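You operate a simulated robot arm through the tools that you are given. There is no shell and no other tool.

You run a simulated two-armed robot. Do the job below in one go: nothing can be reset, and whatever is moved stays where it is left.

TASK
Put the maize block in the brass frame and set both knobs as it says.
Fine: the block that lay in the frame stays on the cabinet.

The check looks at the end state, three seconds after you hand in, the way a careful person would. Anything else that was tipped, shoved, dropped, spilled or broken makes it a failure.

THE ROBOT
Two 7-joint arms with fingered hands on one trunk that stands fixed in place. Base frame: the origin is at the foot of the trunk, x ahead of it, y to its left, z up. Units: mm, degrees, N and s.
The left shoulder is at [20, 269, 1172], the right one opposite. Each reaches about 1298 mm from its shoulder. Payload 5 kg a hand.
The tool frame of a hand sits at the grasp point between the pads (the TCP): z along the fingers, y along the line on which they close. The tips reach 42 mm beyond it. The gripper opens to 208 mm; its body begins 119 mm behind the TCP. The gripper is a hand of 4 fingers: y runs from the thumb to the fingers, the wrist lies at [0, 0, -317] in the tool frame, and closing takes about 1.5 s.
Orientation is that of the tool frame in the base frame, as [roll, pitch, yaw] about the fixed x, y, z axes, in that order (R = Rz(yaw) Ry(pitch) Rx(roll)). With the fingers straight down and closing along the base's y, the tool's x points along the base's -x, its y along +y and its z along -z.

THE INTERFACE
- The arms move only by the tool play_rows. It takes "left_series", "right_series" or both (then of equal length, played together; a hand with none holds still); each is a list of rows, each a list of 7 numbers: the turn, a rotation vector about the tool's x, y, z in rad, then the shift along the tool's x, y, z in cm, then the opening, from 0 (shut) to 1 (fully open). In form: [[ax, ay, az, x, y, z, jaw], ...]. A call has 1 to 20 rows; each row is the pose to reach, as a shift and turn from the pose commanded when the call began, along the tool's axes at that moment. Each row takes 0.2 s and may step no farther than 50 mm and 8.6 degrees from the row before; otherwise, or with a gripper value out of range, the whole call is refused. Where a pose cannot be reached the arm comes as near as it can. A force on the tool above 90 N (or 10 N above the force at the start of the call, whichever is more), or a blocked arm, ends the call early, and 0.2 s more pass. Each finger travels about 153 mm/s and halts on what it meets, pressing with about 24 N; the grip force reading is that of the motor and also rises with nothing between the fingers. The clock runs only during rows and for 0.2 s after the last one: add rows that repeat a pose to give the fingers time. The reply holds the time, the measured pose of the TCP, the force on the tool along the base axes, the opening and the grip force, in the units named above and with some noise, with the torque about the TCP (base axes, N m) and any sound that the robot's microphone picked up, and new pictures: "show" is both (left out), scene, wrist or none (wrist: the cameras of the hands that moved).
- Cameras (640 x 400 px; columns grow to the right, rows downward): "scene" is now at [158.4, -11.5, 1438.2]; the picture's right is [-0.14, -0.99, 0.00], its down [-0.57, 0.08, -0.82] and it looks along [0.81, -0.12, -0.57] (base axes); focal length 315 px, centre (320, 200). "left" rides on the left gripper at [-93, 1, -146] in its tool frame; the picture's right is [-0.02, -1.00, 0.00], its down [0.84, -0.01, -0.54] and it looks along [0.54, -0.01, 0.84] (tool axes); focal length 280 px, centre (320, 200). "right" rides on the right gripper at [93, 1, -146] in its tool frame; the picture's right is [-0.02, 1.00, 0.00], its down [-0.84, -0.01, -0.54] and it looks along [-0.54, -0.01, 0.84] (tool axes); focal length 280 px, centre (320, 200). There is no depth. A picture from a camera that has moved, and an enlarged one, comes with that camera's place and axes in the base frame and with its lens.
- move_column(by): moves the trunk up (or, below 0, down) by that many mm; the arms and the scene camera ride with it, the base frame stays. It gives what a move gives, with no picture.
- grasp_type(shape, hand): the hand has 4 fingers and takes this shape, open, in about a second: jaw (thumb against the fingers, like two jaws); tri (thumb and two fingers); tip (a fingertip pinch); poke (one finger out to press); point (the index stretched); flat (the hand flat); cup (the hand cupped); fist (a fist). The gripper value then closes the fingers along that shape, each until it touches; the sizes above hold for jaw. It gives what a move gives, with no picture.
- turn_head(pan, tilt): turns the head with the scene camera to pan (to the left, within 80 degrees either way) and tilt (down, from -29 to 69), counted from straight ahead of the robot (the tilt from the chest, where the trunk bows). It gives what a move gives, and a new picture of the scene camera.
- inspect(camera, box): a new picture of the part [left, top, right, bottom] of that camera's present view, enlarged. No time passes.
- job_done(): hands the job in; it is judged then, once.

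Places have to be worked out from the pictures, the camera data and where the tool is seen. Open the grippers and draw the arms clear of the work before you hand the job in, unless the task says otherwise.

The tools are called after "Call:" as a command line: name --argument value ..., lists and objects as JSON in quotes. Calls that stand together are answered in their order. play_rows: Moves the arms, as the interface text tells. Its arguments: {"type":"object","properties":{"left_series":{"type":"array","items":{"type":"array","items":{"type":"number"}}},"right_series":{"type":"array","items":{"type":"array","items":{"type":"number"}}},"show":{"type":"string","enum":["both","scene","wrist","none"]}},"required":[]} The other tools are called the same way: move_column (by) moves the trunk up or down; grasp_type (shape, hand) gives the hand a shape; turn_head (pan, tilt) turns the head that bears the scene camera; inspect (camera, box) takes an enlarged picture of a part of a camera's view; job_done () hands the job in.

At the start:

```text
time: 0.0
left_eef_pos: [756.1, 188.1, 1077.1]
left_tcp_rot: [179.9, 0.1, 167.0]
left_ft_force: [0.5, 0.1, -0.5]
left_moment: [0.03, 0.0, -0.02]
left_width: 207.6
left_grip_force: 0.0
left_shape: jaw
right_eef_pos: [485.8, -298.9, 1138.9]
right_tcp_rot: [179.9, 0.1, 167.1]
right_ft_force: [-0.5, -0.1, -0.1]
right_moment: [-0.02, 0.02, -0.01]
right_width: 207.6
right_grip_force: 0.1
right_shape: jaw
trunk travel left (down, up): [-550.0, 71.0]
head pan, tilt (commanded): [-8.1, 35.1]
```

scene: 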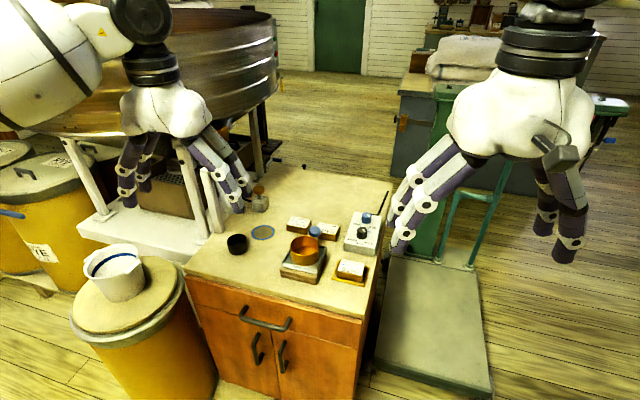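
right: 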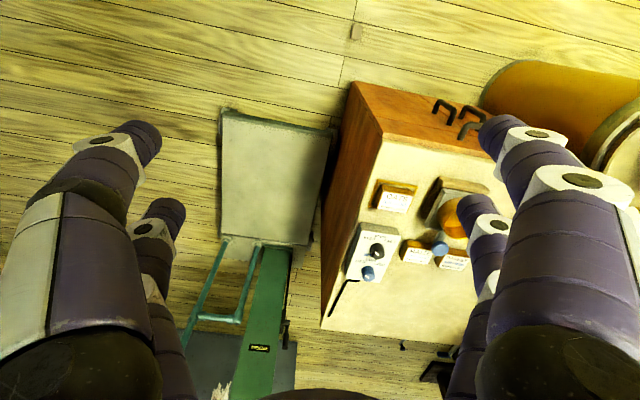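
left: 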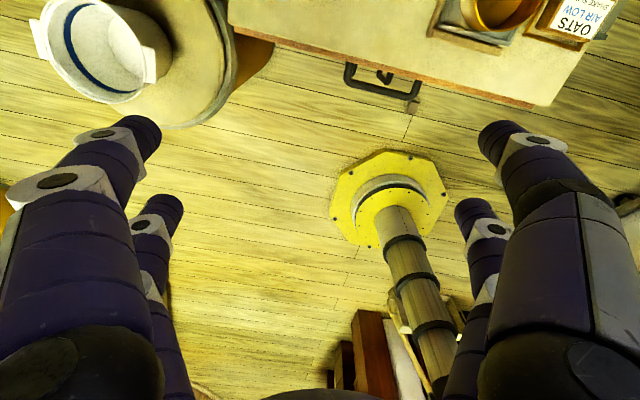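

The scene shows a cabinet with small labelled blocks, a brass frame with a block in it, and a panel with two knobs. I'll enlarge those parts to read the labels.

Call:
inspect --camera "scene" --box '[270, 200, 390, 295]'

Call:
inspect --camera "scene" --box '[180, 160, 400, 320]'

Call:
inspect --camera "right" --box '[330, 160, 490, 300]'

Call:
inspect --camera "left" --box '[430, 0, 630, 100]'

```text
4.21 times, centred on (330, 248) of scene
camera zoom: at [158.4, -11.5, 1438.2], right [-0.14, -0.99, 0.0], down [-0.57, 0.08, -0.82], along [0.81, -0.12, -0.57], focal length 1325 px, centre (278, 0)
```

zoom: 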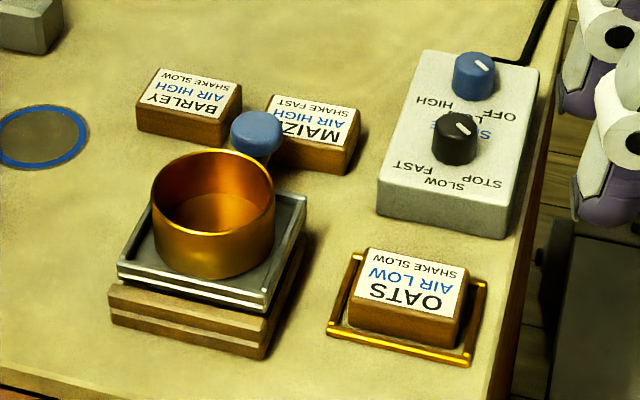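

```text
2.50 times, centred on (290, 240) of scene
camera zoom: at [158.4, -11.5, 1438.2], right [-0.14, -0.99, 0.0], down [-0.57, 0.08, -0.82], along [0.81, -0.12, -0.57], focal length 786 px, centre (395, 100)
```

zoom: 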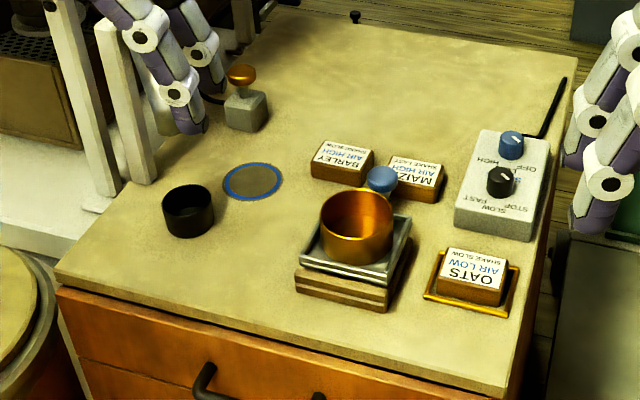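

```text
2.86 times, centred on (410, 230) of right
camera zoom: at [397.5, -276.5, 1283.5], right [0.24, 0.97, 0.0], down [0.82, -0.2, 0.54], along [0.52, -0.13, -0.84], focal length 801 px, centre (63, 114)
```

zoom: 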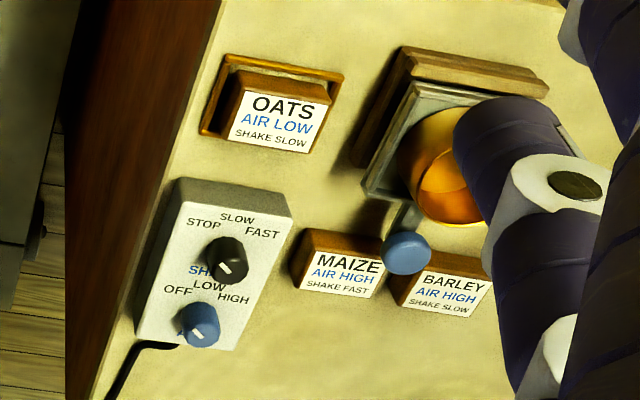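

```text
3.20 times, centred on (530, 50) of left
camera zoom: at [846.4, 168.3, 1223.1], right [-0.21, -0.98, 0.0], down [-0.82, 0.18, 0.54], along [-0.53, 0.11, -0.84], focal length 897 px, centre (-352, 680)
```

zoom: 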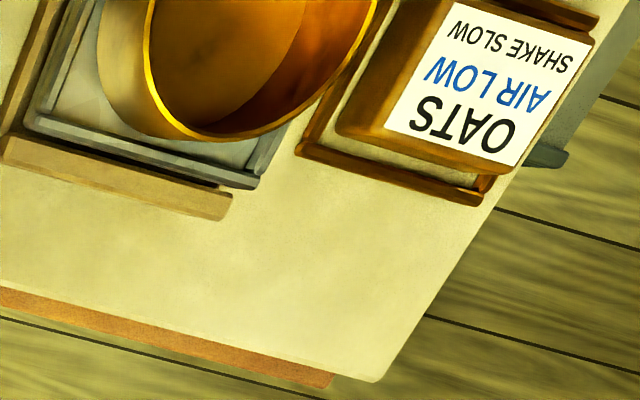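

The card on the maize block reads AIR HIGH / SHAKE FAST. I'll zoom in tighter on the control box and on the maize block to see the pointers and the gaps between things.

Call:
inspect --camera "right" --box '[345, 215, 405, 290]'

Call:
inspect --camera "scene" --box '[335, 205, 385, 260]'

Call:
inspect --camera "scene" --box '[275, 205, 345, 260]'

Call:
inspect --camera "right" --box '[395, 170, 485, 280]'

```text
5.33 times, centred on (375, 252) of right
camera zoom: at [397.5, -276.5, 1283.5], right [0.24, 0.97, 0.0], down [0.82, -0.2, 0.54], along [0.52, -0.13, -0.84], focal length 1495 px, centre (27, -80)
```

zoom: 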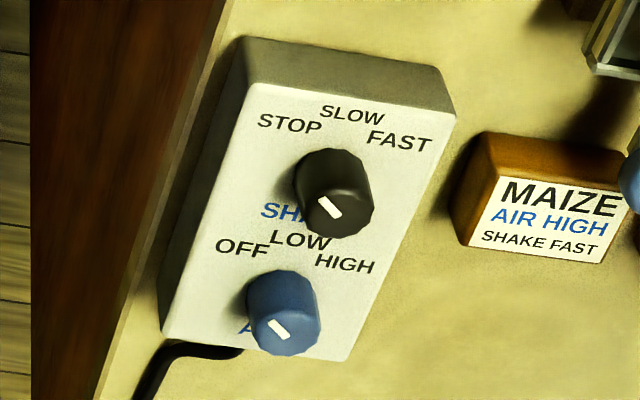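

```text
7.27 times, centred on (360, 232) of scene
camera zoom: at [158.4, -11.5, 1438.2], right [-0.14, -0.99, 0.0], down [-0.57, 0.08, -0.82], along [0.81, -0.12, -0.57], focal length 2288 px, centre (29, -36)
```

zoom: 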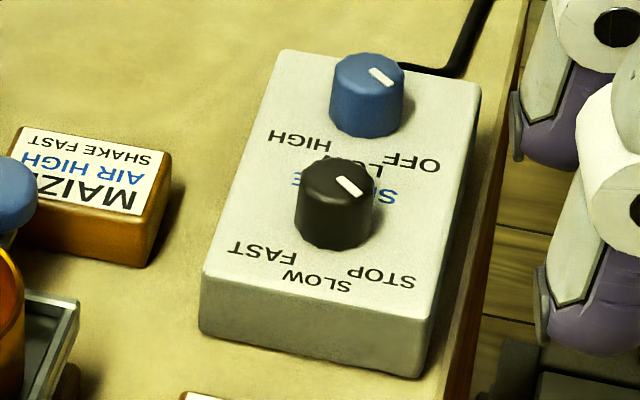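

```text
7.27 times, centred on (310, 232) of scene
camera zoom: at [158.4, -11.5, 1438.2], right [-0.14, -0.99, 0.0], down [-0.57, 0.08, -0.82], along [0.81, -0.12, -0.57], focal length 2288 px, centre (393, -36)
```

zoom: 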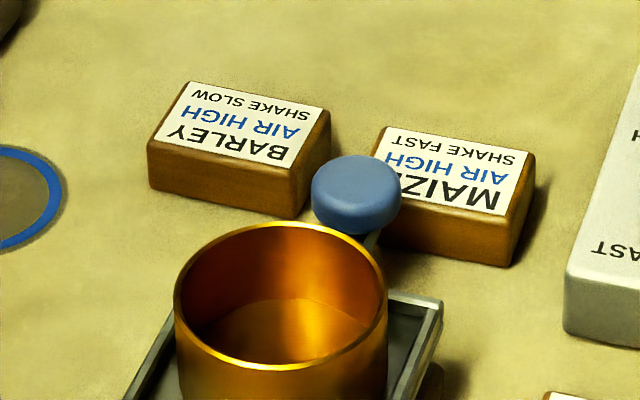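

```text
3.64 times, centred on (440, 225) of right
camera zoom: at [397.5, -276.5, 1283.5], right [0.24, 0.97, 0.0], down [0.82, -0.2, 0.54], along [0.52, -0.13, -0.84], focal length 1020 px, centre (-116, 109)
```

zoom: 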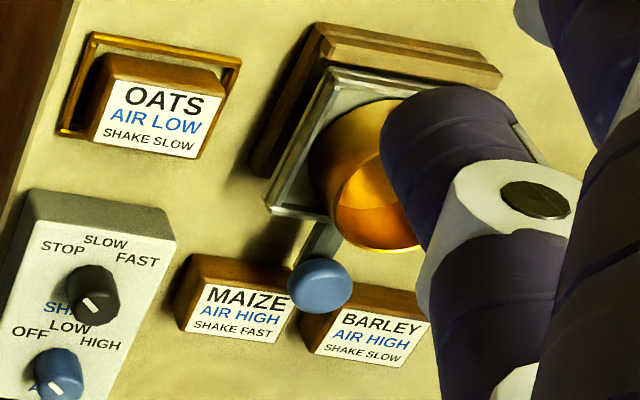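

Working from both cameras, the cabinet top is at z≈712. The maize block is centred near (970,-152), the oats block and frame near (785,-194), the black SHAKE knob near (897,-252) and the blue AIR knob near (972,-287). Both knobs point at STOP/OFF. I'll try the fingertip pinch shape in free air to see its geometry.

Call:
grasp_type --shape "tip" --hand "right"

Call:
play_rows --right_series '[[0, 0, 0, 0, 0, 0, 1], [0, 0, 0, 0, 0, 0, 1]]' --show "both"

```text
time: 0.9
left_eef_pos: [756.8, 187.6, 1078.5]
left_tcp_rot: [179.9, 0.0, 167.0]
left_ft_force: [-0.3, 0.6, 0.8]
left_moment: [-0.01, 0.02, -0.02]
left_width: 208.1
left_grip_force: 0.2
left_shape: jaw
right_eef_pos: [486.5, -299.4, 1139.4]
right_tcp_rot: [179.9, 0.1, 167.2]
right_ft_force: [0.3, 0.2, -0.5]
right_moment: [-0.02, -0.01, -0.03]
right_width: 207.8
right_grip_force: 0.1
right_shape: tip
trunk travel left (down, up): [-550.0, 71.0]
head pan, tilt (commanded): [-8.1, 35.1]
```

```text
time: 1.5
left_eef_pos: [755.8, 187.8, 1076.4]
left_tcp_rot: [-180.0, 0.1, 167.0]
left_ft_force: [0.3, 0.0, -0.4]
left_moment: [0.02, 0.0, -0.01]
left_width: 207.8
left_grip_force: 0.1
left_shape: jaw
right_eef_pos: [486.4, -298.3, 1138.0]
right_tcp_rot: [-180.0, 0.0, 167.0]
right_ft_force: [0.2, 0.5, 0.8]
right_moment: [0.01, 0.02, -0.03]
right_width: 207.6
right_grip_force: 0.1
right_shape: tip
trunk travel left (down, up): [-550.0, 71.0]
head pan, tilt (commanded): [-8.1, 35.1]
camera scene: at [158.4, -11.4, 1438.2], right [-0.14, -0.99, 0.0], down [-0.57, 0.08, -0.82], along [0.81, -0.12, -0.57], focal length 315 px, centre (320, 200)
camera right: at [397.5, -276.4, 1283.5], right [0.24, 0.97, 0.0], down [0.82, -0.2, 0.54], along [0.52, -0.13, -0.84], focal length 280 px, centre (320, 200)
```

scene: 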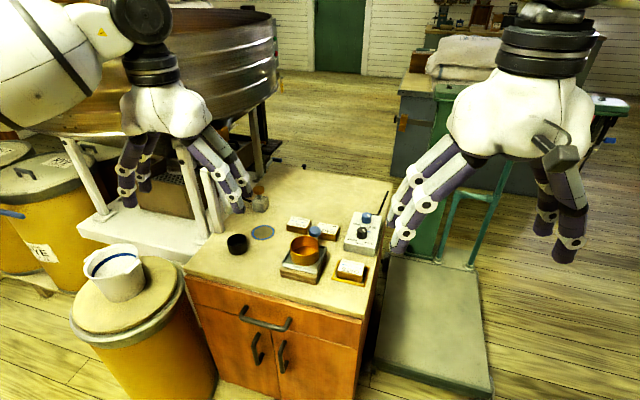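
right: 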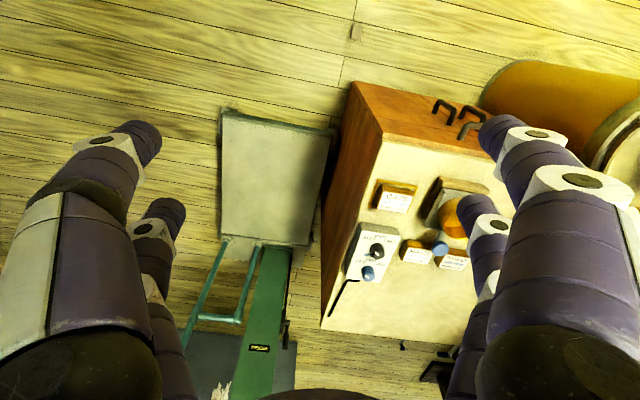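

In the tip shape the fully open hand looks the same as before. I'll close part way in free air to see how the fingers move.

Call:
play_rows --right_series '[[0, 0, 0, 0, 0, 0, 0.5], [0, 0, 0, 0, 0, 0, 0.5], [0, 0, 0, 0, 0, 0, 0.5], [0, 0, 0, 0, 0, 0, 0.5], [0, 0, 0, 0, 0, 0, 0.5], [0, 0, 0, 0, 0, 0, 0.5]]' --show "both"

Call:
play_rows --right_series '[[0, 0, 0, 0, 0, 0, 0.15], [0, 0, 0, 0, 0, 0, 0.15], [0, 0, 0, 0, 0, 0, 0.15], [0, 0, 0, 0, 0, 0, 0.15], [0, 0, 0, 0, 0, 0, 0.15]]' --show "both"

```text
time: 2.9
left_eef_pos: [755.6, 188.3, 1077.1]
left_tcp_rot: [-180.0, 0.0, 167.0]
left_ft_force: [-0.1, 0.0, -0.8]
left_moment: [0.0, -0.02, 0.01]
left_width: 207.8
left_grip_force: 0.0
left_shape: jaw
right_eef_pos: [486.7, -299.4, 1137.4]
right_tcp_rot: [-179.9, -0.1, 167.1]
right_ft_force: [0.8, 0.1, 0.2]
right_moment: [0.0, 0.01, -0.04]
right_width: 104.7
right_grip_force: 0.1
right_shape: tip
trunk travel left (down, up): [-550.0, 71.0]
head pan, tilt (commanded): [-8.1, 35.1]
camera scene: at [158.3, -11.4, 1438.2], right [-0.14, -0.99, 0.0], down [-0.57, 0.08, -0.82], along [0.81, -0.12, -0.57], focal length 315 px, centre (320, 200)
camera right: at [397.5, -276.5, 1283.5], right [0.24, 0.97, 0.0], down [0.82, -0.2, 0.54], along [0.52, -0.13, -0.84], focal length 280 px, centre (320, 200)
```

scene: 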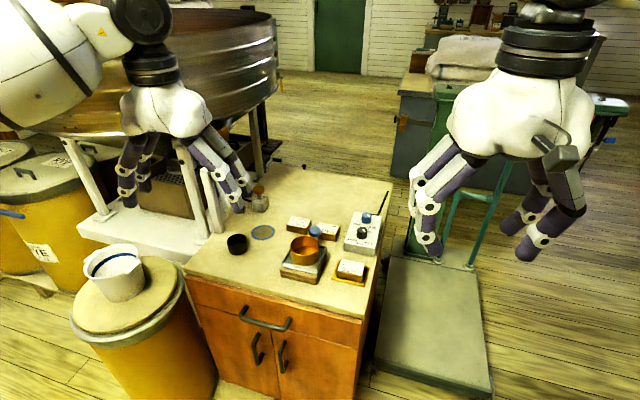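
right: 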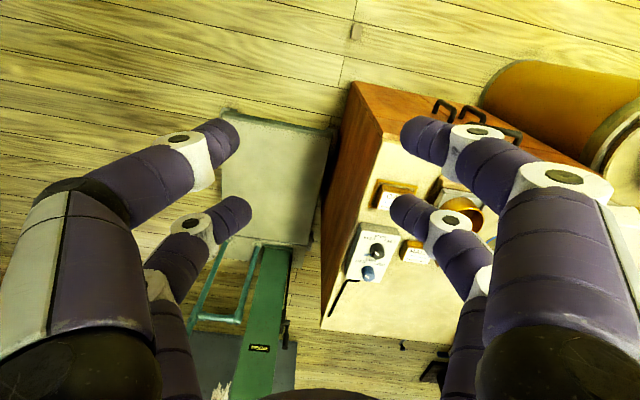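

```text
time: 4.1
left_eef_pos: [755.8, 188.3, 1077.3]
left_tcp_rot: [180.0, 0.1, 167.0]
left_ft_force: [-0.1, 0.6, -0.2]
left_moment: [-0.02, 0.02, -0.02]
left_width: 207.9
left_grip_force: 0.0
left_shape: jaw
right_eef_pos: [485.9, -296.7, 1139.7]
right_tcp_rot: [180.0, 0.0, 167.2]
right_ft_force: [0.0, 0.3, -1.2]
right_moment: [0.02, 0.0, 0.05]
right_width: 31.8
right_grip_force: 0.1
right_shape: tip
trunk travel left (down, up): [-550.0, 71.0]
head pan, tilt (commanded): [-8.1, 35.1]
camera scene: at [158.3, -11.4, 1438.2], right [-0.14, -0.99, 0.0], down [-0.57, 0.08, -0.82], along [0.81, -0.12, -0.57], focal length 315 px, centre (320, 200)
camera right: at [397.5, -276.5, 1283.5], right [0.24, 0.97, 0.0], down [0.82, -0.2, 0.54], along [0.52, -0.13, -0.84], focal length 280 px, centre (320, 200)
```

scene: 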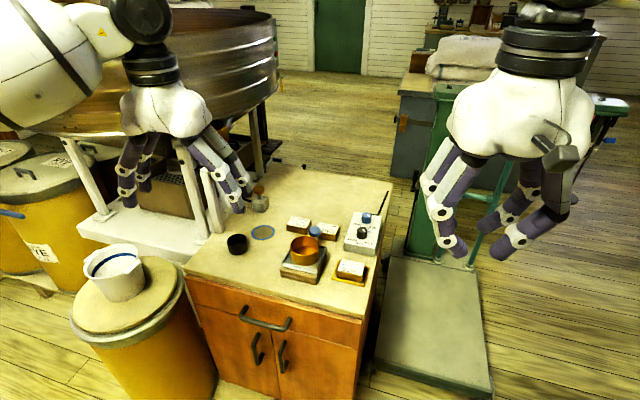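
right: 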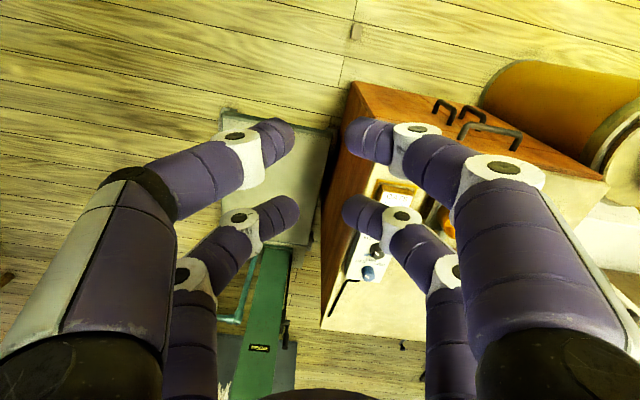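

In tip shape, four fingers come together in two pairs about 64 mm apart along the tool x, which is wider than a knob. I'll check the "tri" shape next, as it may suit the round knobs better.

Call:
grasp_type --shape "tri" --hand "right"

Call:
play_rows --right_series '[[0, 0, 0, 0, 0, 0, 0.15], [0, 0, 0, 0, 0, 0, 0.15], [0, 0, 0, 0, 0, 0, 0.15], [0, 0, 0, 0, 0, 0, 0.15], [0, 0, 0, 0, 0, 0, 0.15], [0, 0, 0, 0, 0, 0, 0.15], [0, 0, 0, 0, 0, 0, 0.15]]' --show "both"

```text
time: 5.0
left_eef_pos: [755.9, 188.4, 1076.8]
left_tcp_rot: [-180.0, 0.1, 167.1]
left_ft_force: [0.3, 0.3, 0.7]
left_moment: [0.03, 0.01, 0.0]
left_width: 207.6
left_grip_force: 0.0
left_shape: jaw
right_eef_pos: [486.8, -298.4, 1138.6]
right_tcp_rot: [-179.9, -0.1, 167.0]
right_ft_force: [0.3, 1.1, -0.3]
right_moment: [-0.03, -0.04, -0.01]
right_width: 207.8
right_grip_force: 0.1
right_shape: tri
trunk travel left (down, up): [-550.0, 71.0]
head pan, tilt (commanded): [-8.1, 35.1]
```

```text
time: 6.6
left_eef_pos: [755.3, 187.3, 1078.3]
left_tcp_rot: [-179.9, 0.0, 166.9]
left_ft_force: [-0.7, -0.1, -0.7]
left_moment: [0.01, 0.01, 0.0]
left_width: 207.9
left_grip_force: 0.1
left_shape: jaw
right_eef_pos: [486.0, -297.8, 1139.0]
right_tcp_rot: [180.0, -0.1, 167.1]
right_ft_force: [0.3, 0.0, 0.8]
right_moment: [0.01, 0.0, -0.03]
right_width: 31.5
right_grip_force: 0.1
right_shape: tri
trunk travel left (down, up): [-550.0, 71.0]
head pan, tilt (commanded): [-8.1, 35.1]
camera scene: at [158.4, -11.4, 1438.2], right [-0.14, -0.99, 0.0], down [-0.57, 0.08, -0.82], along [0.81, -0.12, -0.57], focal length 315 px, centre (320, 200)
camera right: at [397.5, -276.5, 1283.5], right [0.24, 0.97, 0.0], down [0.82, -0.2, 0.54], along [0.52, -0.13, -0.84], focal length 280 px, centre (320, 200)
```

scene: 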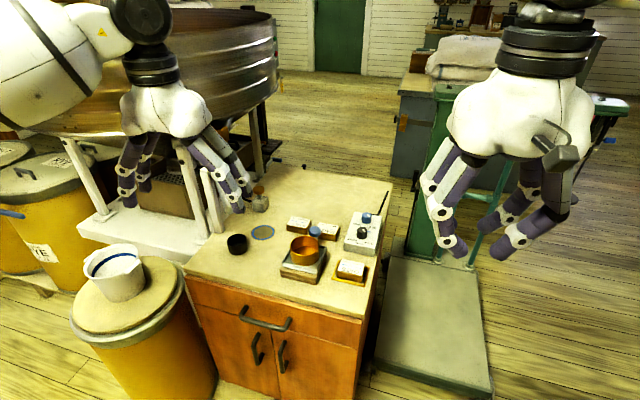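
right: 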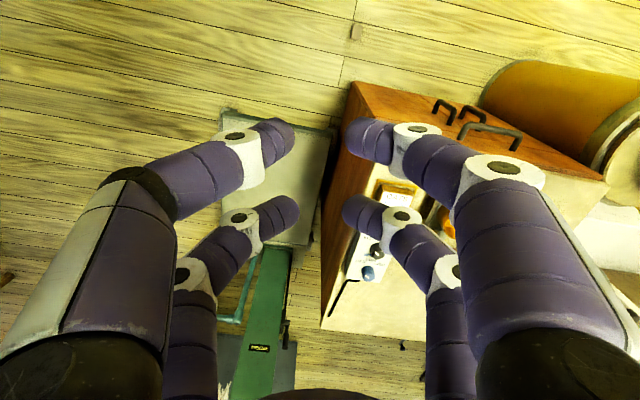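

"tri" looks the same as "tip". I'll check how "jaw" and "poke" look when closed.

Call:
grasp_type --shape "jaw" --hand "right"

Call:
play_rows --right_series '[[0, 0, 0, 0, 0, 0, 0.15], [0, 0, 0, 0, 0, 0, 0.15], [0, 0, 0, 0, 0, 0, 0.15], [0, 0, 0, 0, 0, 0, 0.15], [0, 0, 0, 0, 0, 0, 0.15], [0, 0, 0, 0, 0, 0, 0.15], [0, 0, 0, 0, 0, 0, 0.15]]' --show "wrist"

Call:
grasp_type --shape "poke" --hand "right"

Call:
play_rows --right_series '[[0, 0, 0, 0, 0, 0, 0.15], [0, 0, 0, 0, 0, 0, 0.15], [0, 0, 0, 0, 0, 0, 0.15], [0, 0, 0, 0, 0, 0, 0.15], [0, 0, 0, 0, 0, 0, 0.15], [0, 0, 0, 0, 0, 0, 0.15], [0, 0, 0, 0, 0, 0, 0.15]]' --show "both"

```text
time: 7.5
left_eef_pos: [756.9, 188.0, 1077.1]
left_tcp_rot: [-179.9, 0.1, 167.0]
left_ft_force: [-0.2, -0.4, -0.3]
left_moment: [0.0, -0.01, 0.0]
left_width: 208.0
left_grip_force: 0.1
left_shape: jaw
right_eef_pos: [486.9, -298.6, 1139.3]
right_tcp_rot: [180.0, 0.1, 167.2]
right_ft_force: [-0.5, 0.5, 0.1]
right_moment: [-0.04, -0.01, 0.01]
right_width: 207.9
right_grip_force: 0.0
right_shape: jaw
trunk travel left (down, up): [-550.0, 71.0]
head pan, tilt (commanded): [-8.1, 35.1]
```

```text
time: 9.1
left_eef_pos: [754.6, 188.2, 1076.5]
left_tcp_rot: [180.0, 0.0, 167.0]
left_ft_force: [0.5, 0.3, 0.0]
left_moment: [-0.02, 0.03, 0.0]
left_width: 208.2
left_grip_force: 0.0
left_shape: jaw
right_eef_pos: [486.8, -298.4, 1138.3]
right_tcp_rot: [-179.9, 0.0, 167.1]
right_ft_force: [0.4, -0.1, 0.4]
right_moment: [0.02, 0.0, 0.04]
right_width: 31.8
right_grip_force: 0.1
right_shape: jaw
trunk travel left (down, up): [-550.0, 71.0]
head pan, tilt (commanded): [-8.1, 35.1]
camera right: at [397.5, -276.5, 1283.5], right [0.24, 0.97, 0.0], down [0.82, -0.2, 0.54], along [0.52, -0.13, -0.84], focal length 280 px, centre (320, 200)
```

right: 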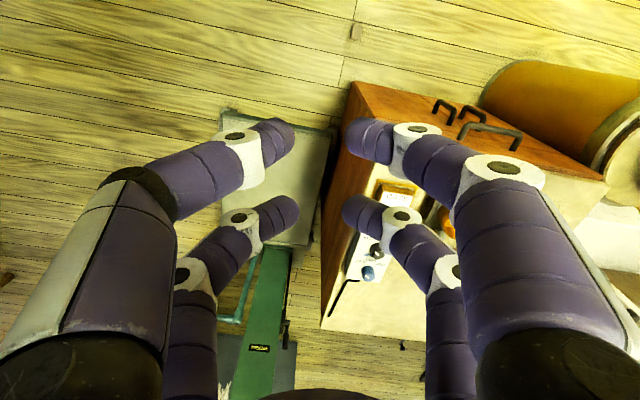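

```text
time: 10.0
left_eef_pos: [755.6, 188.9, 1077.4]
left_tcp_rot: [180.0, 0.0, 167.0]
left_ft_force: [0.3, -0.1, 0.1]
left_moment: [0.02, 0.02, 0.01]
left_width: 207.8
left_grip_force: 0.0
left_shape: jaw
right_eef_pos: [487.9, -298.9, 1138.0]
right_tcp_rot: [-180.0, 0.0, 167.1]
right_ft_force: [-0.4, -0.2, -0.3]
right_moment: [-0.03, 0.01, -0.02]
right_width: 0.0
right_grip_force: 0.1
right_shape: poke
trunk travel left (down, up): [-550.0, 71.0]
head pan, tilt (commanded): [-8.1, 35.1]
```

```text
time: 11.6
left_eef_pos: [755.8, 188.4, 1076.8]
left_tcp_rot: [-180.0, 0.0, 167.1]
left_ft_force: [0.1, -0.2, 0.3]
left_moment: [-0.01, -0.01, 0.01]
left_width: 208.0
left_grip_force: 0.0
left_shape: jaw
right_eef_pos: [487.7, -299.7, 1138.7]
right_tcp_rot: [180.0, -0.1, 167.1]
right_ft_force: [-0.7, -0.2, -0.2]
right_moment: [0.0, 0.04, -0.03]
right_width: 0.0
right_grip_force: 0.1
right_shape: poke
trunk travel left (down, up): [-550.0, 71.0]
head pan, tilt (commanded): [-8.1, 35.1]
camera scene: at [158.3, -11.4, 1438.2], right [-0.14, -0.99, 0.0], down [-0.57, 0.08, -0.82], along [0.81, -0.12, -0.57], focal length 315 px, centre (320, 200)
camera right: at [397.5, -276.5, 1283.5], right [0.24, 0.97, 0.0], down [0.82, -0.2, 0.54], along [0.52, -0.13, -0.84], focal length 280 px, centre (320, 200)
```

scene: 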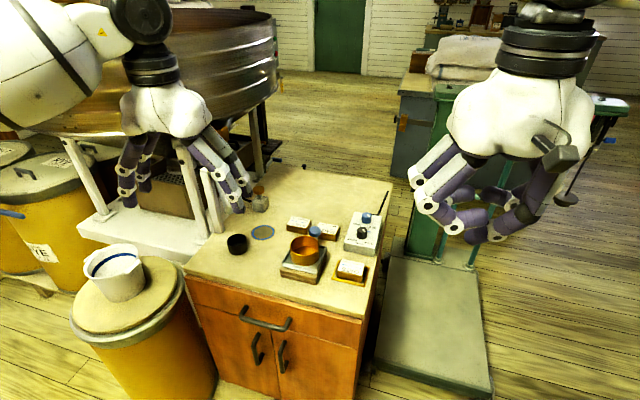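
right: 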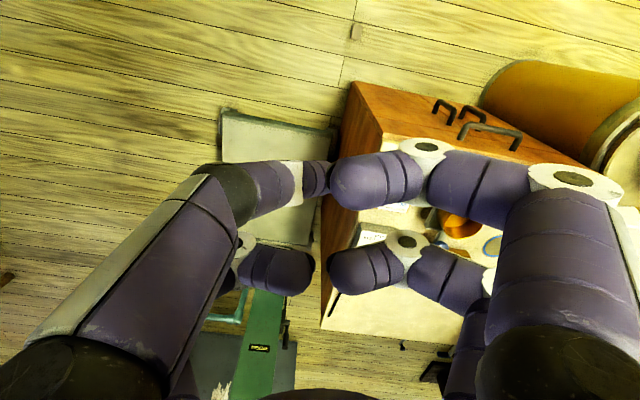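

All the grasping shapes close the same way: two opposed finger pairs at tool x≈±30, tips about 30–42 mm beyond the TCP. The block's 50 mm side therefore has to be gripped with the pairs spread along its 75 mm side. I'll go back to jaw, pull the left arm back clear of the cabinet, and turn the right hand so it closes across the blocks.

Call:
grasp_type --shape "jaw" --hand "right"

Call:
play_rows --left_series '[[0, 0, 0, 2.9, 0.5, -0.8, 1], [0, 0, 0, 5.8, 0.9, -1.6, 1], [0, 0, 0, 8.6, 1.4, -2.4, 1], [0, 0, 0, 11.5, 1.9, -3.2, 1], [0, 0, 0, 14.4, 2.3, -4.0, 1], [0, 0, 0, 17.3, 2.8, -4.8, 1], [0, 0, 0, 20.2, 3.3, -5.6, 1], [0, 0, 0, 23.0, 3.7, -6.4, 1], [0, 0, 0, 25.9, 4.2, -7.2, 1], [0, 0, 0, 28.8, 4.6, -8.0, 1]]' --right_series '[[0, 0, -0.136, 0, 0, 0, 1], [0, 0, -0.272, 0, 0, 0, 1], [0, 0, -0.408, 0, 0, 0, 1], [0, 0, -0.544, 0, 0, 0, 1], [0, 0, -0.68, 0, 0, 0, 1], [0, 0, -0.816, 0, 0, 0, 1], [0, 0, -0.952, 0, 0, 0, 1], [0, 0, -1.088, 0, 0, 0, 1], [0, 0, -1.224, 0, 0, 0, 1], [0, 0, -1.36, 0, 0, 0, 1]]' --show "both"

```text
time: 12.5
left_eef_pos: [755.4, 189.4, 1076.7]
left_tcp_rot: [180.0, -0.1, 167.0]
left_ft_force: [-0.2, 0.0, -0.2]
left_moment: [0.03, 0.01, -0.05]
left_width: 207.7
left_grip_force: 0.1
left_shape: jaw
right_eef_pos: [486.9, -298.5, 1138.4]
right_tcp_rot: [-180.0, -0.1, 167.2]
right_ft_force: [0.4, -1.2, 0.5]
right_moment: [0.0, -0.02, 0.04]
right_width: 207.8
right_grip_force: 0.1
right_shape: jaw
trunk travel left (down, up): [-550.0, 71.0]
head pan, tilt (commanded): [-8.1, 35.1]
```

```text
time: 14.7
left_eef_pos: [486.8, 296.6, 1158.6]
left_tcp_rot: [-180.0, 0.1, 167.1]
left_ft_force: [-0.4, 0.9, -0.3]
left_moment: [-0.02, -0.03, 0.02]
left_width: 207.7
left_grip_force: 0.1
left_shape: jaw
right_eef_pos: [485.7, -298.4, 1139.6]
right_tcp_rot: [-179.9, 0.0, -114.9]
right_ft_force: [0.0, 1.2, 0.2]
right_moment: [-0.04, -0.09, -0.06]
right_width: 207.7
right_grip_force: 0.1
right_shape: jaw
trunk travel left (down, up): [-550.0, 71.0]
head pan, tilt (commanded): [-8.1, 35.1]
camera scene: at [157.8, -11.2, 1438.3], right [-0.14, -0.99, 0.0], down [-0.57, 0.08, -0.82], along [0.81, -0.12, -0.57], focal length 315 px, centre (320, 200)
camera right: at [446.9, -383.2, 1284.3], right [-0.9, 0.43, 0.0], down [0.37, 0.76, 0.54], along [0.23, 0.49, -0.84], focal length 280 px, centre (320, 200)
camera left: at [576.7, 277.4, 1304.0], right [-0.21, -0.98, 0.0], down [-0.82, 0.18, 0.54], along [-0.53, 0.11, -0.84], focal length 280 px, centre (320, 200)
```

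scene: 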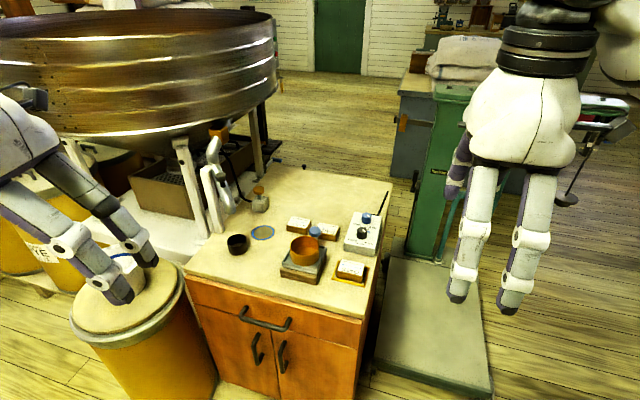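
right: 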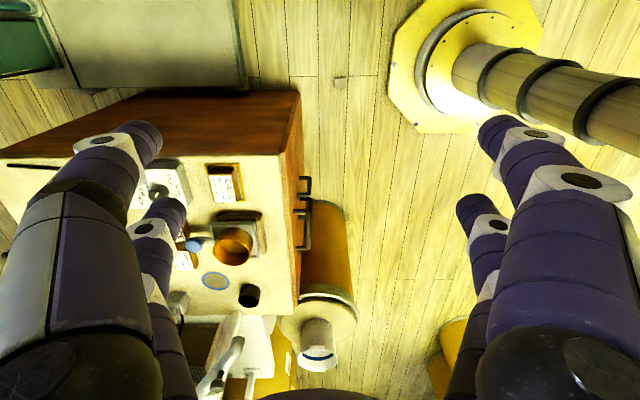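
left: 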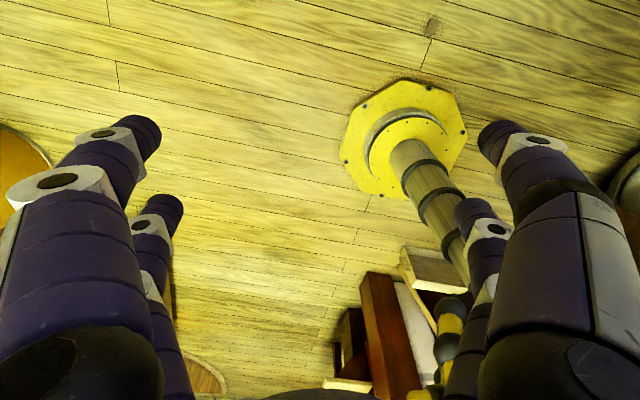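

The turn worked (yaw -114.9, hand closing along the blocks' short side) and the view is clear now. I'll bring the right hand over the frame at z≈950 with the jaw partly closed to look down at the blocks.

Call:
play_rows --right_series '[[0, 0, 0, -2.46, -2.53, 2.1, 0.8], [0, 0, 0, -4.92, -5.06, 4.2, 0.6], [0, 0, 0, -7.38, -7.6, 6.3, 0.5], [0, 0, 0, -9.84, -10.13, 8.4, 0.4], [0, 0, 0, -12.3, -12.66, 10.5, 0.36], [0, 0, 0, -14.77, -15.19, 12.6, 0.36], [0, 0, 0, -17.23, -17.73, 14.7, 0.36], [0, 0, 0, -19.69, -20.26, 16.8, 0.36], [0, 0, 0, -22.15, -22.79, 18.9, 0.36], [0, 0, 0, -22.15, -22.79, 18.9, 0.36]]' --show "both"

```text
time: 16.9
left_eef_pos: [486.6, 296.3, 1157.8]
left_tcp_rot: [180.0, 0.0, 167.0]
left_ft_force: [1.0, -0.4, -0.3]
left_moment: [0.03, 0.0, -0.03]
left_width: 207.9
left_grip_force: 0.1
left_shape: jaw
right_eef_pos: [786.4, -194.8, 949.0]
right_tcp_rot: [179.9, 0.0, -115.0]
right_ft_force: [0.4, -0.9, 0.7]
right_moment: [0.02, -0.01, 0.0]
right_width: 75.3
right_grip_force: 0.1
right_shape: jaw
trunk travel left (down, up): [-550.0, 71.0]
head pan, tilt (commanded): [-8.1, 35.1]
camera scene: at [158.3, -11.6, 1438.3], right [-0.14, -0.99, 0.0], down [-0.57, 0.08, -0.82], along [0.81, -0.12, -0.57], focal length 315 px, centre (320, 200)
camera right: at [747.0, -278.7, 1094.2], right [-0.9, 0.44, 0.0], down [0.37, 0.76, 0.54], along [0.23, 0.48, -0.84], focal length 280 px, centre (320, 200)
```

scene: 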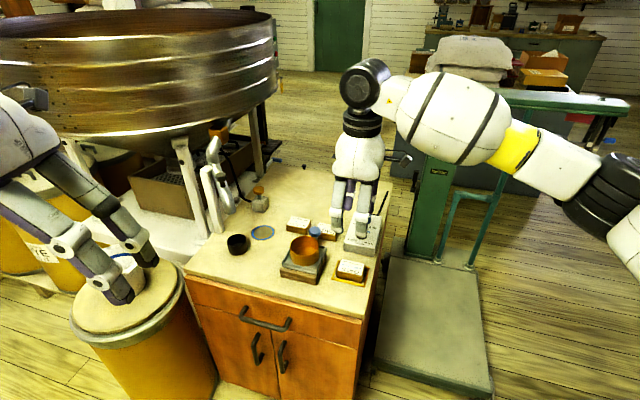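
right: 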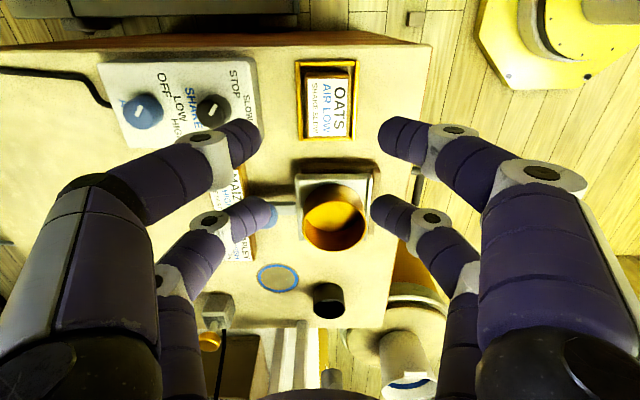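

The wrist camera now looks down on the frame. I'll enlarge the frame and block, the gap around the maize block and lever, and the control box.

Call:
inspect --camera "right" --box '[280, 50, 380, 150]'

Call:
inspect --camera "right" --box '[90, 50, 270, 170]'

Call:
inspect --camera "right" --box '[190, 150, 400, 330]'

Call:
inspect --camera "scene" --box '[270, 200, 390, 295]'

```text
4.00 times, centred on (330, 100) of right
camera zoom: at [747.0, -278.7, 1094.2], right [-0.9, 0.44, 0.0], down [0.37, 0.76, 0.54], along [0.23, 0.48, -0.84], focal length 1122 px, centre (280, 600)
```

zoom: 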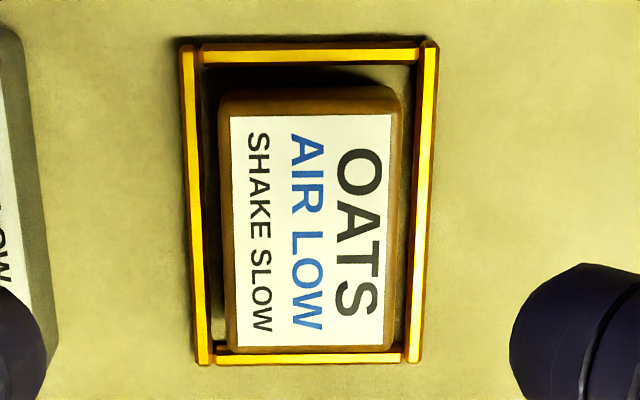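

```text
3.33 times, centred on (180, 110) of right
camera zoom: at [747.0, -278.7, 1094.2], right [-0.9, 0.44, 0.0], down [0.37, 0.76, 0.54], along [0.23, 0.48, -0.84], focal length 935 px, centre (787, 500)
```

zoom: 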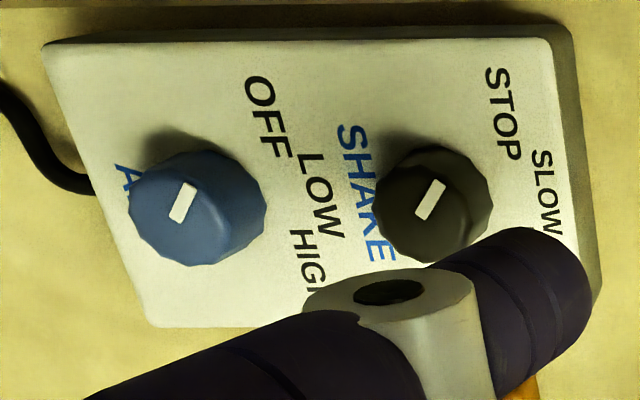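

```text
2.22 times, centred on (295, 240) of right
camera zoom: at [747.0, -278.7, 1094.2], right [-0.9, 0.44, 0.0], down [0.37, 0.76, 0.54], along [0.23, 0.48, -0.84], focal length 623 px, centre (376, 111)
```

zoom: 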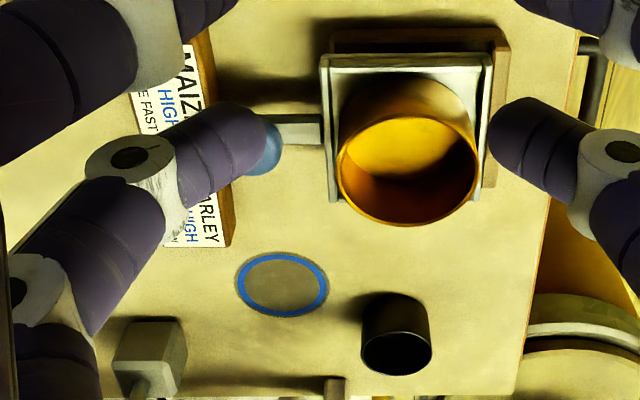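

```text
4.21 times, centred on (330, 248) of scene
camera zoom: at [158.3, -11.6, 1438.3], right [-0.14, -0.99, 0.0], down [-0.57, 0.08, -0.82], along [0.81, -0.12, -0.57], focal length 1325 px, centre (278, 0)
```

zoom: 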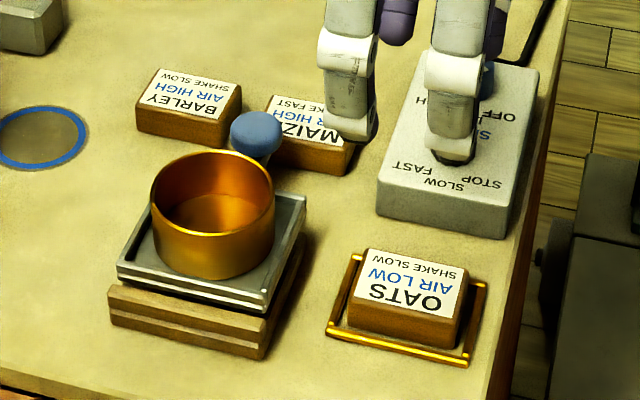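

In this view the oats block sits centred in the frame about 8 mm toward the robot and 2 mm sideways from the hand's centre, at roughly (778,-193). I'll centre over it and come down to z≈830 for a check.

Call:
play_rows --right_series '[[0, 0, 0, 0.1, 0.4, 3.0, 0.36], [0, 0, 0, 0.2, 0.8, 6.0, 0.36], [0, 0, 0, 0.2, 0.8, 9.0, 0.36], [0, 0, 0, 0.2, 0.8, 12.0, 0.36], [0, 0, 0, 0.2, 0.8, 12.0, 0.36]]' --show "both"

Call:
inspect --camera "right" --box '[230, 30, 410, 180]'

Call:
inspect --camera "scene" --box '[310, 190, 410, 290]'

```text
time: 18.1
left_eef_pos: [486.1, 297.7, 1157.6]
left_tcp_rot: [180.0, 0.1, 167.0]
left_ft_force: [-0.4, -0.1, 0.3]
left_moment: [0.0, 0.01, -0.03]
left_width: 208.0
left_grip_force: 0.1
left_shape: jaw
right_eef_pos: [778.8, -193.4, 831.7]
right_tcp_rot: [180.0, 0.0, -115.1]
right_ft_force: [0.8, -0.9, 0.1]
right_moment: [0.03, 0.02, -0.02]
right_width: 75.1
right_grip_force: 0.1
right_shape: jaw
trunk travel left (down, up): [-550.0, 71.0]
head pan, tilt (commanded): [-8.1, 35.1]
camera scene: at [158.2, -11.4, 1438.3], right [-0.14, -0.99, 0.0], down [-0.57, 0.08, -0.82], along [0.81, -0.12, -0.57], focal length 315 px, centre (320, 200)
camera right: at [739.6, -277.9, 975.3], right [-0.9, 0.44, 0.0], down [0.37, 0.76, 0.54], along [0.24, 0.48, -0.84], focal length 280 px, centre (320, 200)
```

scene: 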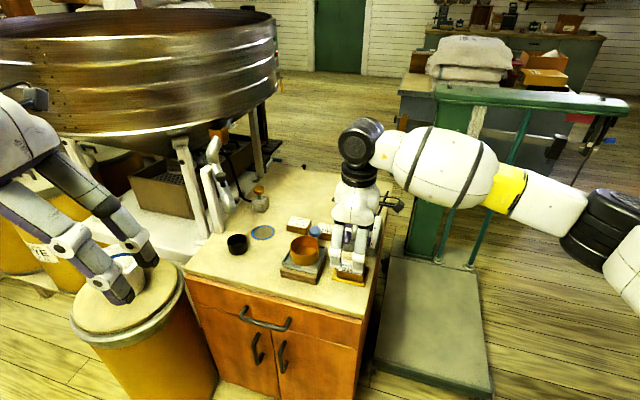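
right: 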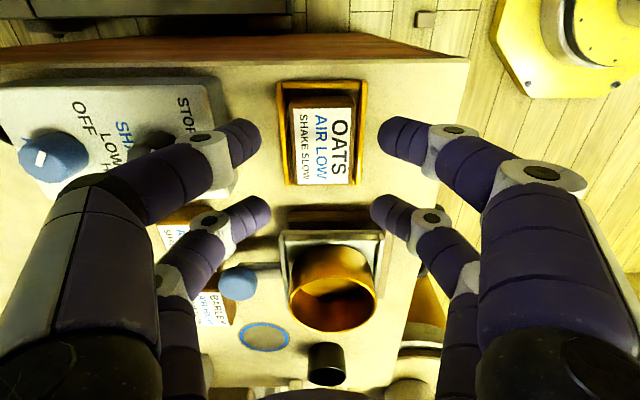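

```text
2.67 times, centred on (320, 105) of right
camera zoom: at [739.6, -277.9, 975.3], right [-0.9, 0.44, 0.0], down [0.37, 0.76, 0.54], along [0.24, 0.48, -0.84], focal length 748 px, centre (320, 453)
```

zoom: 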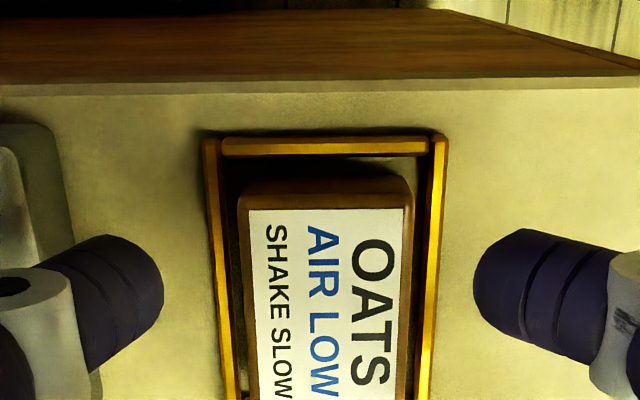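

```text
4.00 times, centred on (360, 240) of scene
camera zoom: at [158.2, -11.4, 1438.3], right [-0.14, -0.99, 0.0], down [-0.57, 0.08, -0.82], along [0.81, -0.12, -0.57], focal length 1258 px, centre (160, 40)
```

zoom: 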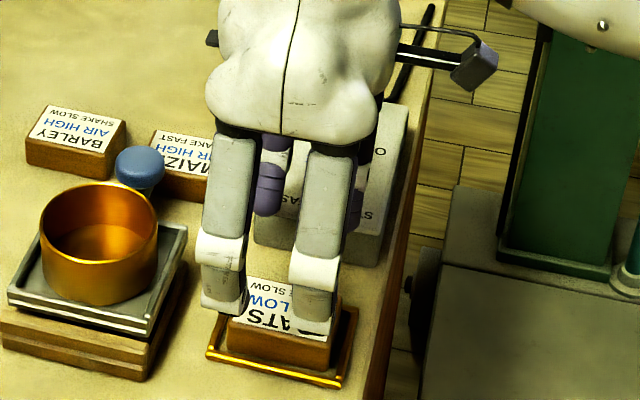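

The block is centred within about 2 mm across and roughly 4 mm along. I'll correct that and lower to TCP z≈770, which should put the fingertips just above the rails (~z 727).

Call:
play_rows --right_series '[[0, 0, 0, -0.2, 0.1, 2.0, 0.36], [0, 0, 0, -0.35, 0.2, 4.0, 0.36], [0, 0, 0, -0.35, 0.2, 5.2, 0.36], [0, 0, 0, -0.35, 0.2, 6.1, 0.36], [0, 0, 0, -0.35, 0.2, 6.1, 0.36]]' --show "both"

Call:
inspect --camera "right" --box '[200, 80, 440, 240]'

Call:
inspect --camera "scene" --box '[320, 220, 390, 290]'

```text
time: 19.3
left_eef_pos: [487.4, 296.3, 1156.2]
left_tcp_rot: [180.0, 0.0, 167.0]
left_ft_force: [0.5, -0.1, -0.3]
left_moment: [-0.01, -0.03, -0.01]
left_width: 208.1
left_grip_force: 0.0
left_shape: jaw
right_eef_pos: [777.8, -187.8, 770.3]
right_tcp_rot: [179.9, 0.1, -115.0]
right_ft_force: [-0.1, -1.0, 0.8]
right_moment: [-0.02, 0.01, 0.03]
right_width: 75.2
right_grip_force: 0.1
right_shape: jaw
trunk travel left (down, up): [-550.0, 71.0]
head pan, tilt (commanded): [-8.1, 35.1]
camera scene: at [158.3, -11.4, 1438.2], right [-0.14, -0.99, 0.0], down [-0.57, 0.08, -0.82], along [0.81, -0.12, -0.57], focal length 315 px, centre (320, 200)
camera right: at [738.4, -273.0, 914.4], right [-0.9, 0.44, 0.0], down [0.37, 0.76, 0.54], along [0.23, 0.48, -0.84], focal length 280 px, centre (320, 200)
```

scene: 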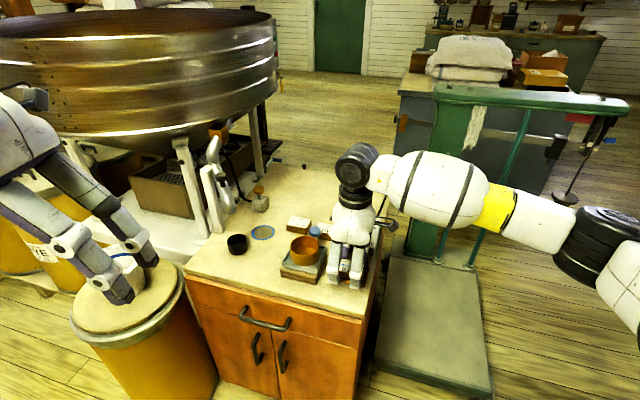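
right: 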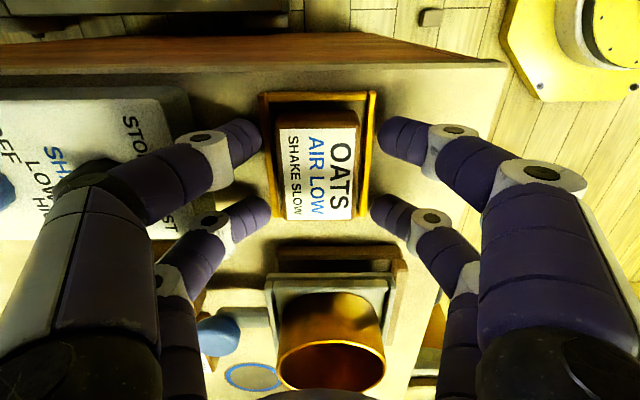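

```text
2.50 times, centred on (320, 160) of right
camera zoom: at [738.4, -273.0, 914.4], right [-0.9, 0.44, 0.0], down [0.37, 0.76, 0.54], along [0.23, 0.48, -0.84], focal length 701 px, centre (320, 300)
```

zoom: 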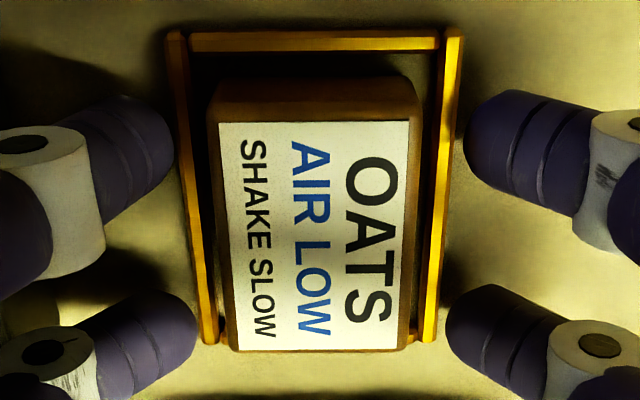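

```text
5.71 times, centred on (355, 255) of scene
camera zoom: at [158.3, -11.4, 1438.2], right [-0.14, -0.99, 0.0], down [-0.57, 0.08, -0.82], along [0.81, -0.12, -0.57], focal length 1798 px, centre (120, -114)
```

zoom: 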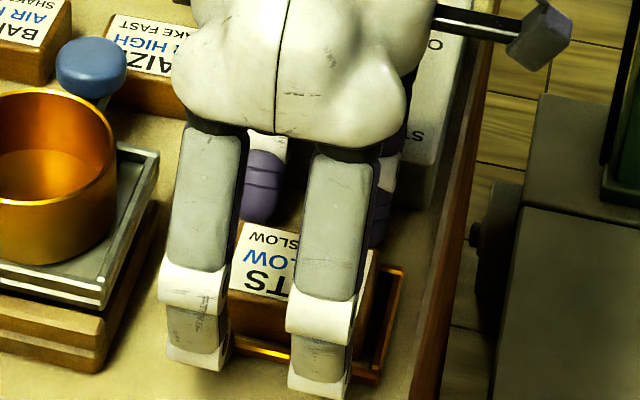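

The four fingertips straddle the block symmetrically, just above the frame rails. I'll lower about 6 mm more so the pads meet the upper half of the block, then close.

Call:
play_rows --right_series '[[0, 0, 0, 0, 0, 0.3, 0.36], [0, 0, 0, 0, 0, 0.6, 0.36], [0, 0, 0, 0, 0, 0.6, 0.32], [0, 0, 0, 0, 0, 0.6, 0.28], [0, 0, 0, 0, 0, 0.6, 0.24], [0, 0, 0, 0, 0, 0.6, 0.18], [0, 0, 0, 0, 0, 0.6, 0.12], [0, 0, 0, 0, 0, 0.6, 0.12]]' --show "both"

Call:
inspect --camera "right" --box '[200, 80, 440, 240]'

Call:
inspect --camera "scene" --box '[320, 220, 390, 290]'

```text
time: 21.1
left_eef_pos: [483.8, 298.1, 1158.0]
left_tcp_rot: [-179.9, 0.1, 167.0]
left_ft_force: [0.3, -0.1, 0.1]
left_moment: [-0.01, 0.0, -0.02]
left_width: 207.9
left_grip_force: 0.1
left_shape: jaw
right_eef_pos: [777.2, -188.1, 768.0]
right_tcp_rot: [-179.9, 0.2, -115.0]
right_ft_force: [0.7, -0.8, 49.3]
right_moment: [0.0, 0.03, -0.23]
right_width: 56.2
right_grip_force: 23.8
right_shape: jaw
trunk travel left (down, up): [-550.0, 71.0]
head pan, tilt (commanded): [-8.1, 35.1]
camera scene: at [155.7, -10.8, 1438.8], right [-0.14, -0.99, 0.0], down [-0.57, 0.08, -0.82], along [0.81, -0.12, -0.57], focal length 315 px, centre (320, 200)
camera right: at [738.3, -272.5, 911.5], right [-0.9, 0.44, 0.0], down [0.37, 0.76, 0.54], along [0.24, 0.49, -0.84], focal length 280 px, centre (320, 200)
```

scene: 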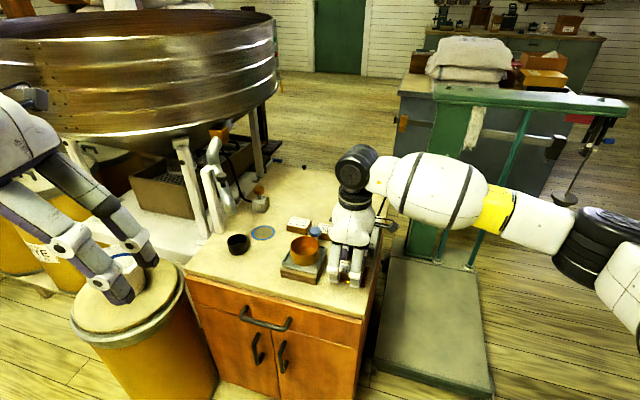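
right: 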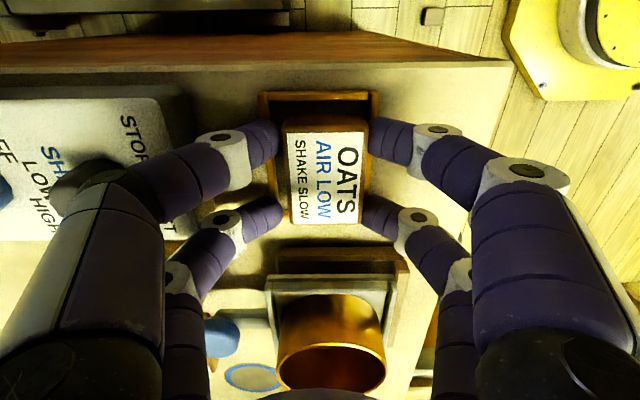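

```text
2.50 times, centred on (320, 160) of right
camera zoom: at [738.3, -272.5, 911.5], right [-0.9, 0.44, 0.0], down [0.37, 0.76, 0.54], along [0.24, 0.49, -0.84], focal length 701 px, centre (320, 300)
```

zoom: 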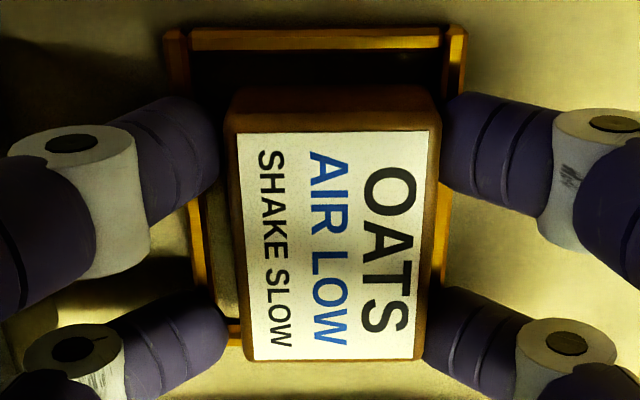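

```text
5.71 times, centred on (355, 255) of scene
camera zoom: at [155.7, -10.8, 1438.8], right [-0.14, -0.99, 0.0], down [-0.57, 0.08, -0.82], along [0.81, -0.12, -0.57], focal length 1798 px, centre (120, -114)
```

zoom: 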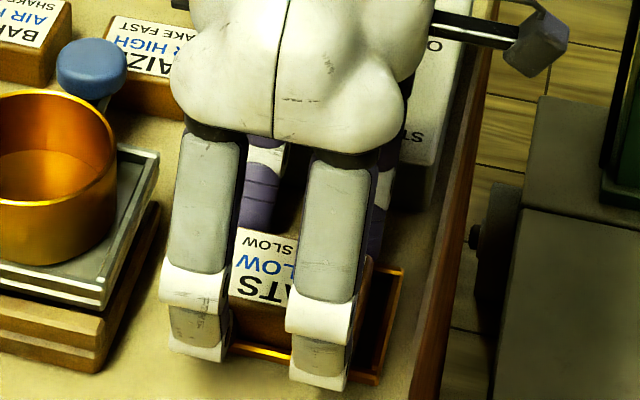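

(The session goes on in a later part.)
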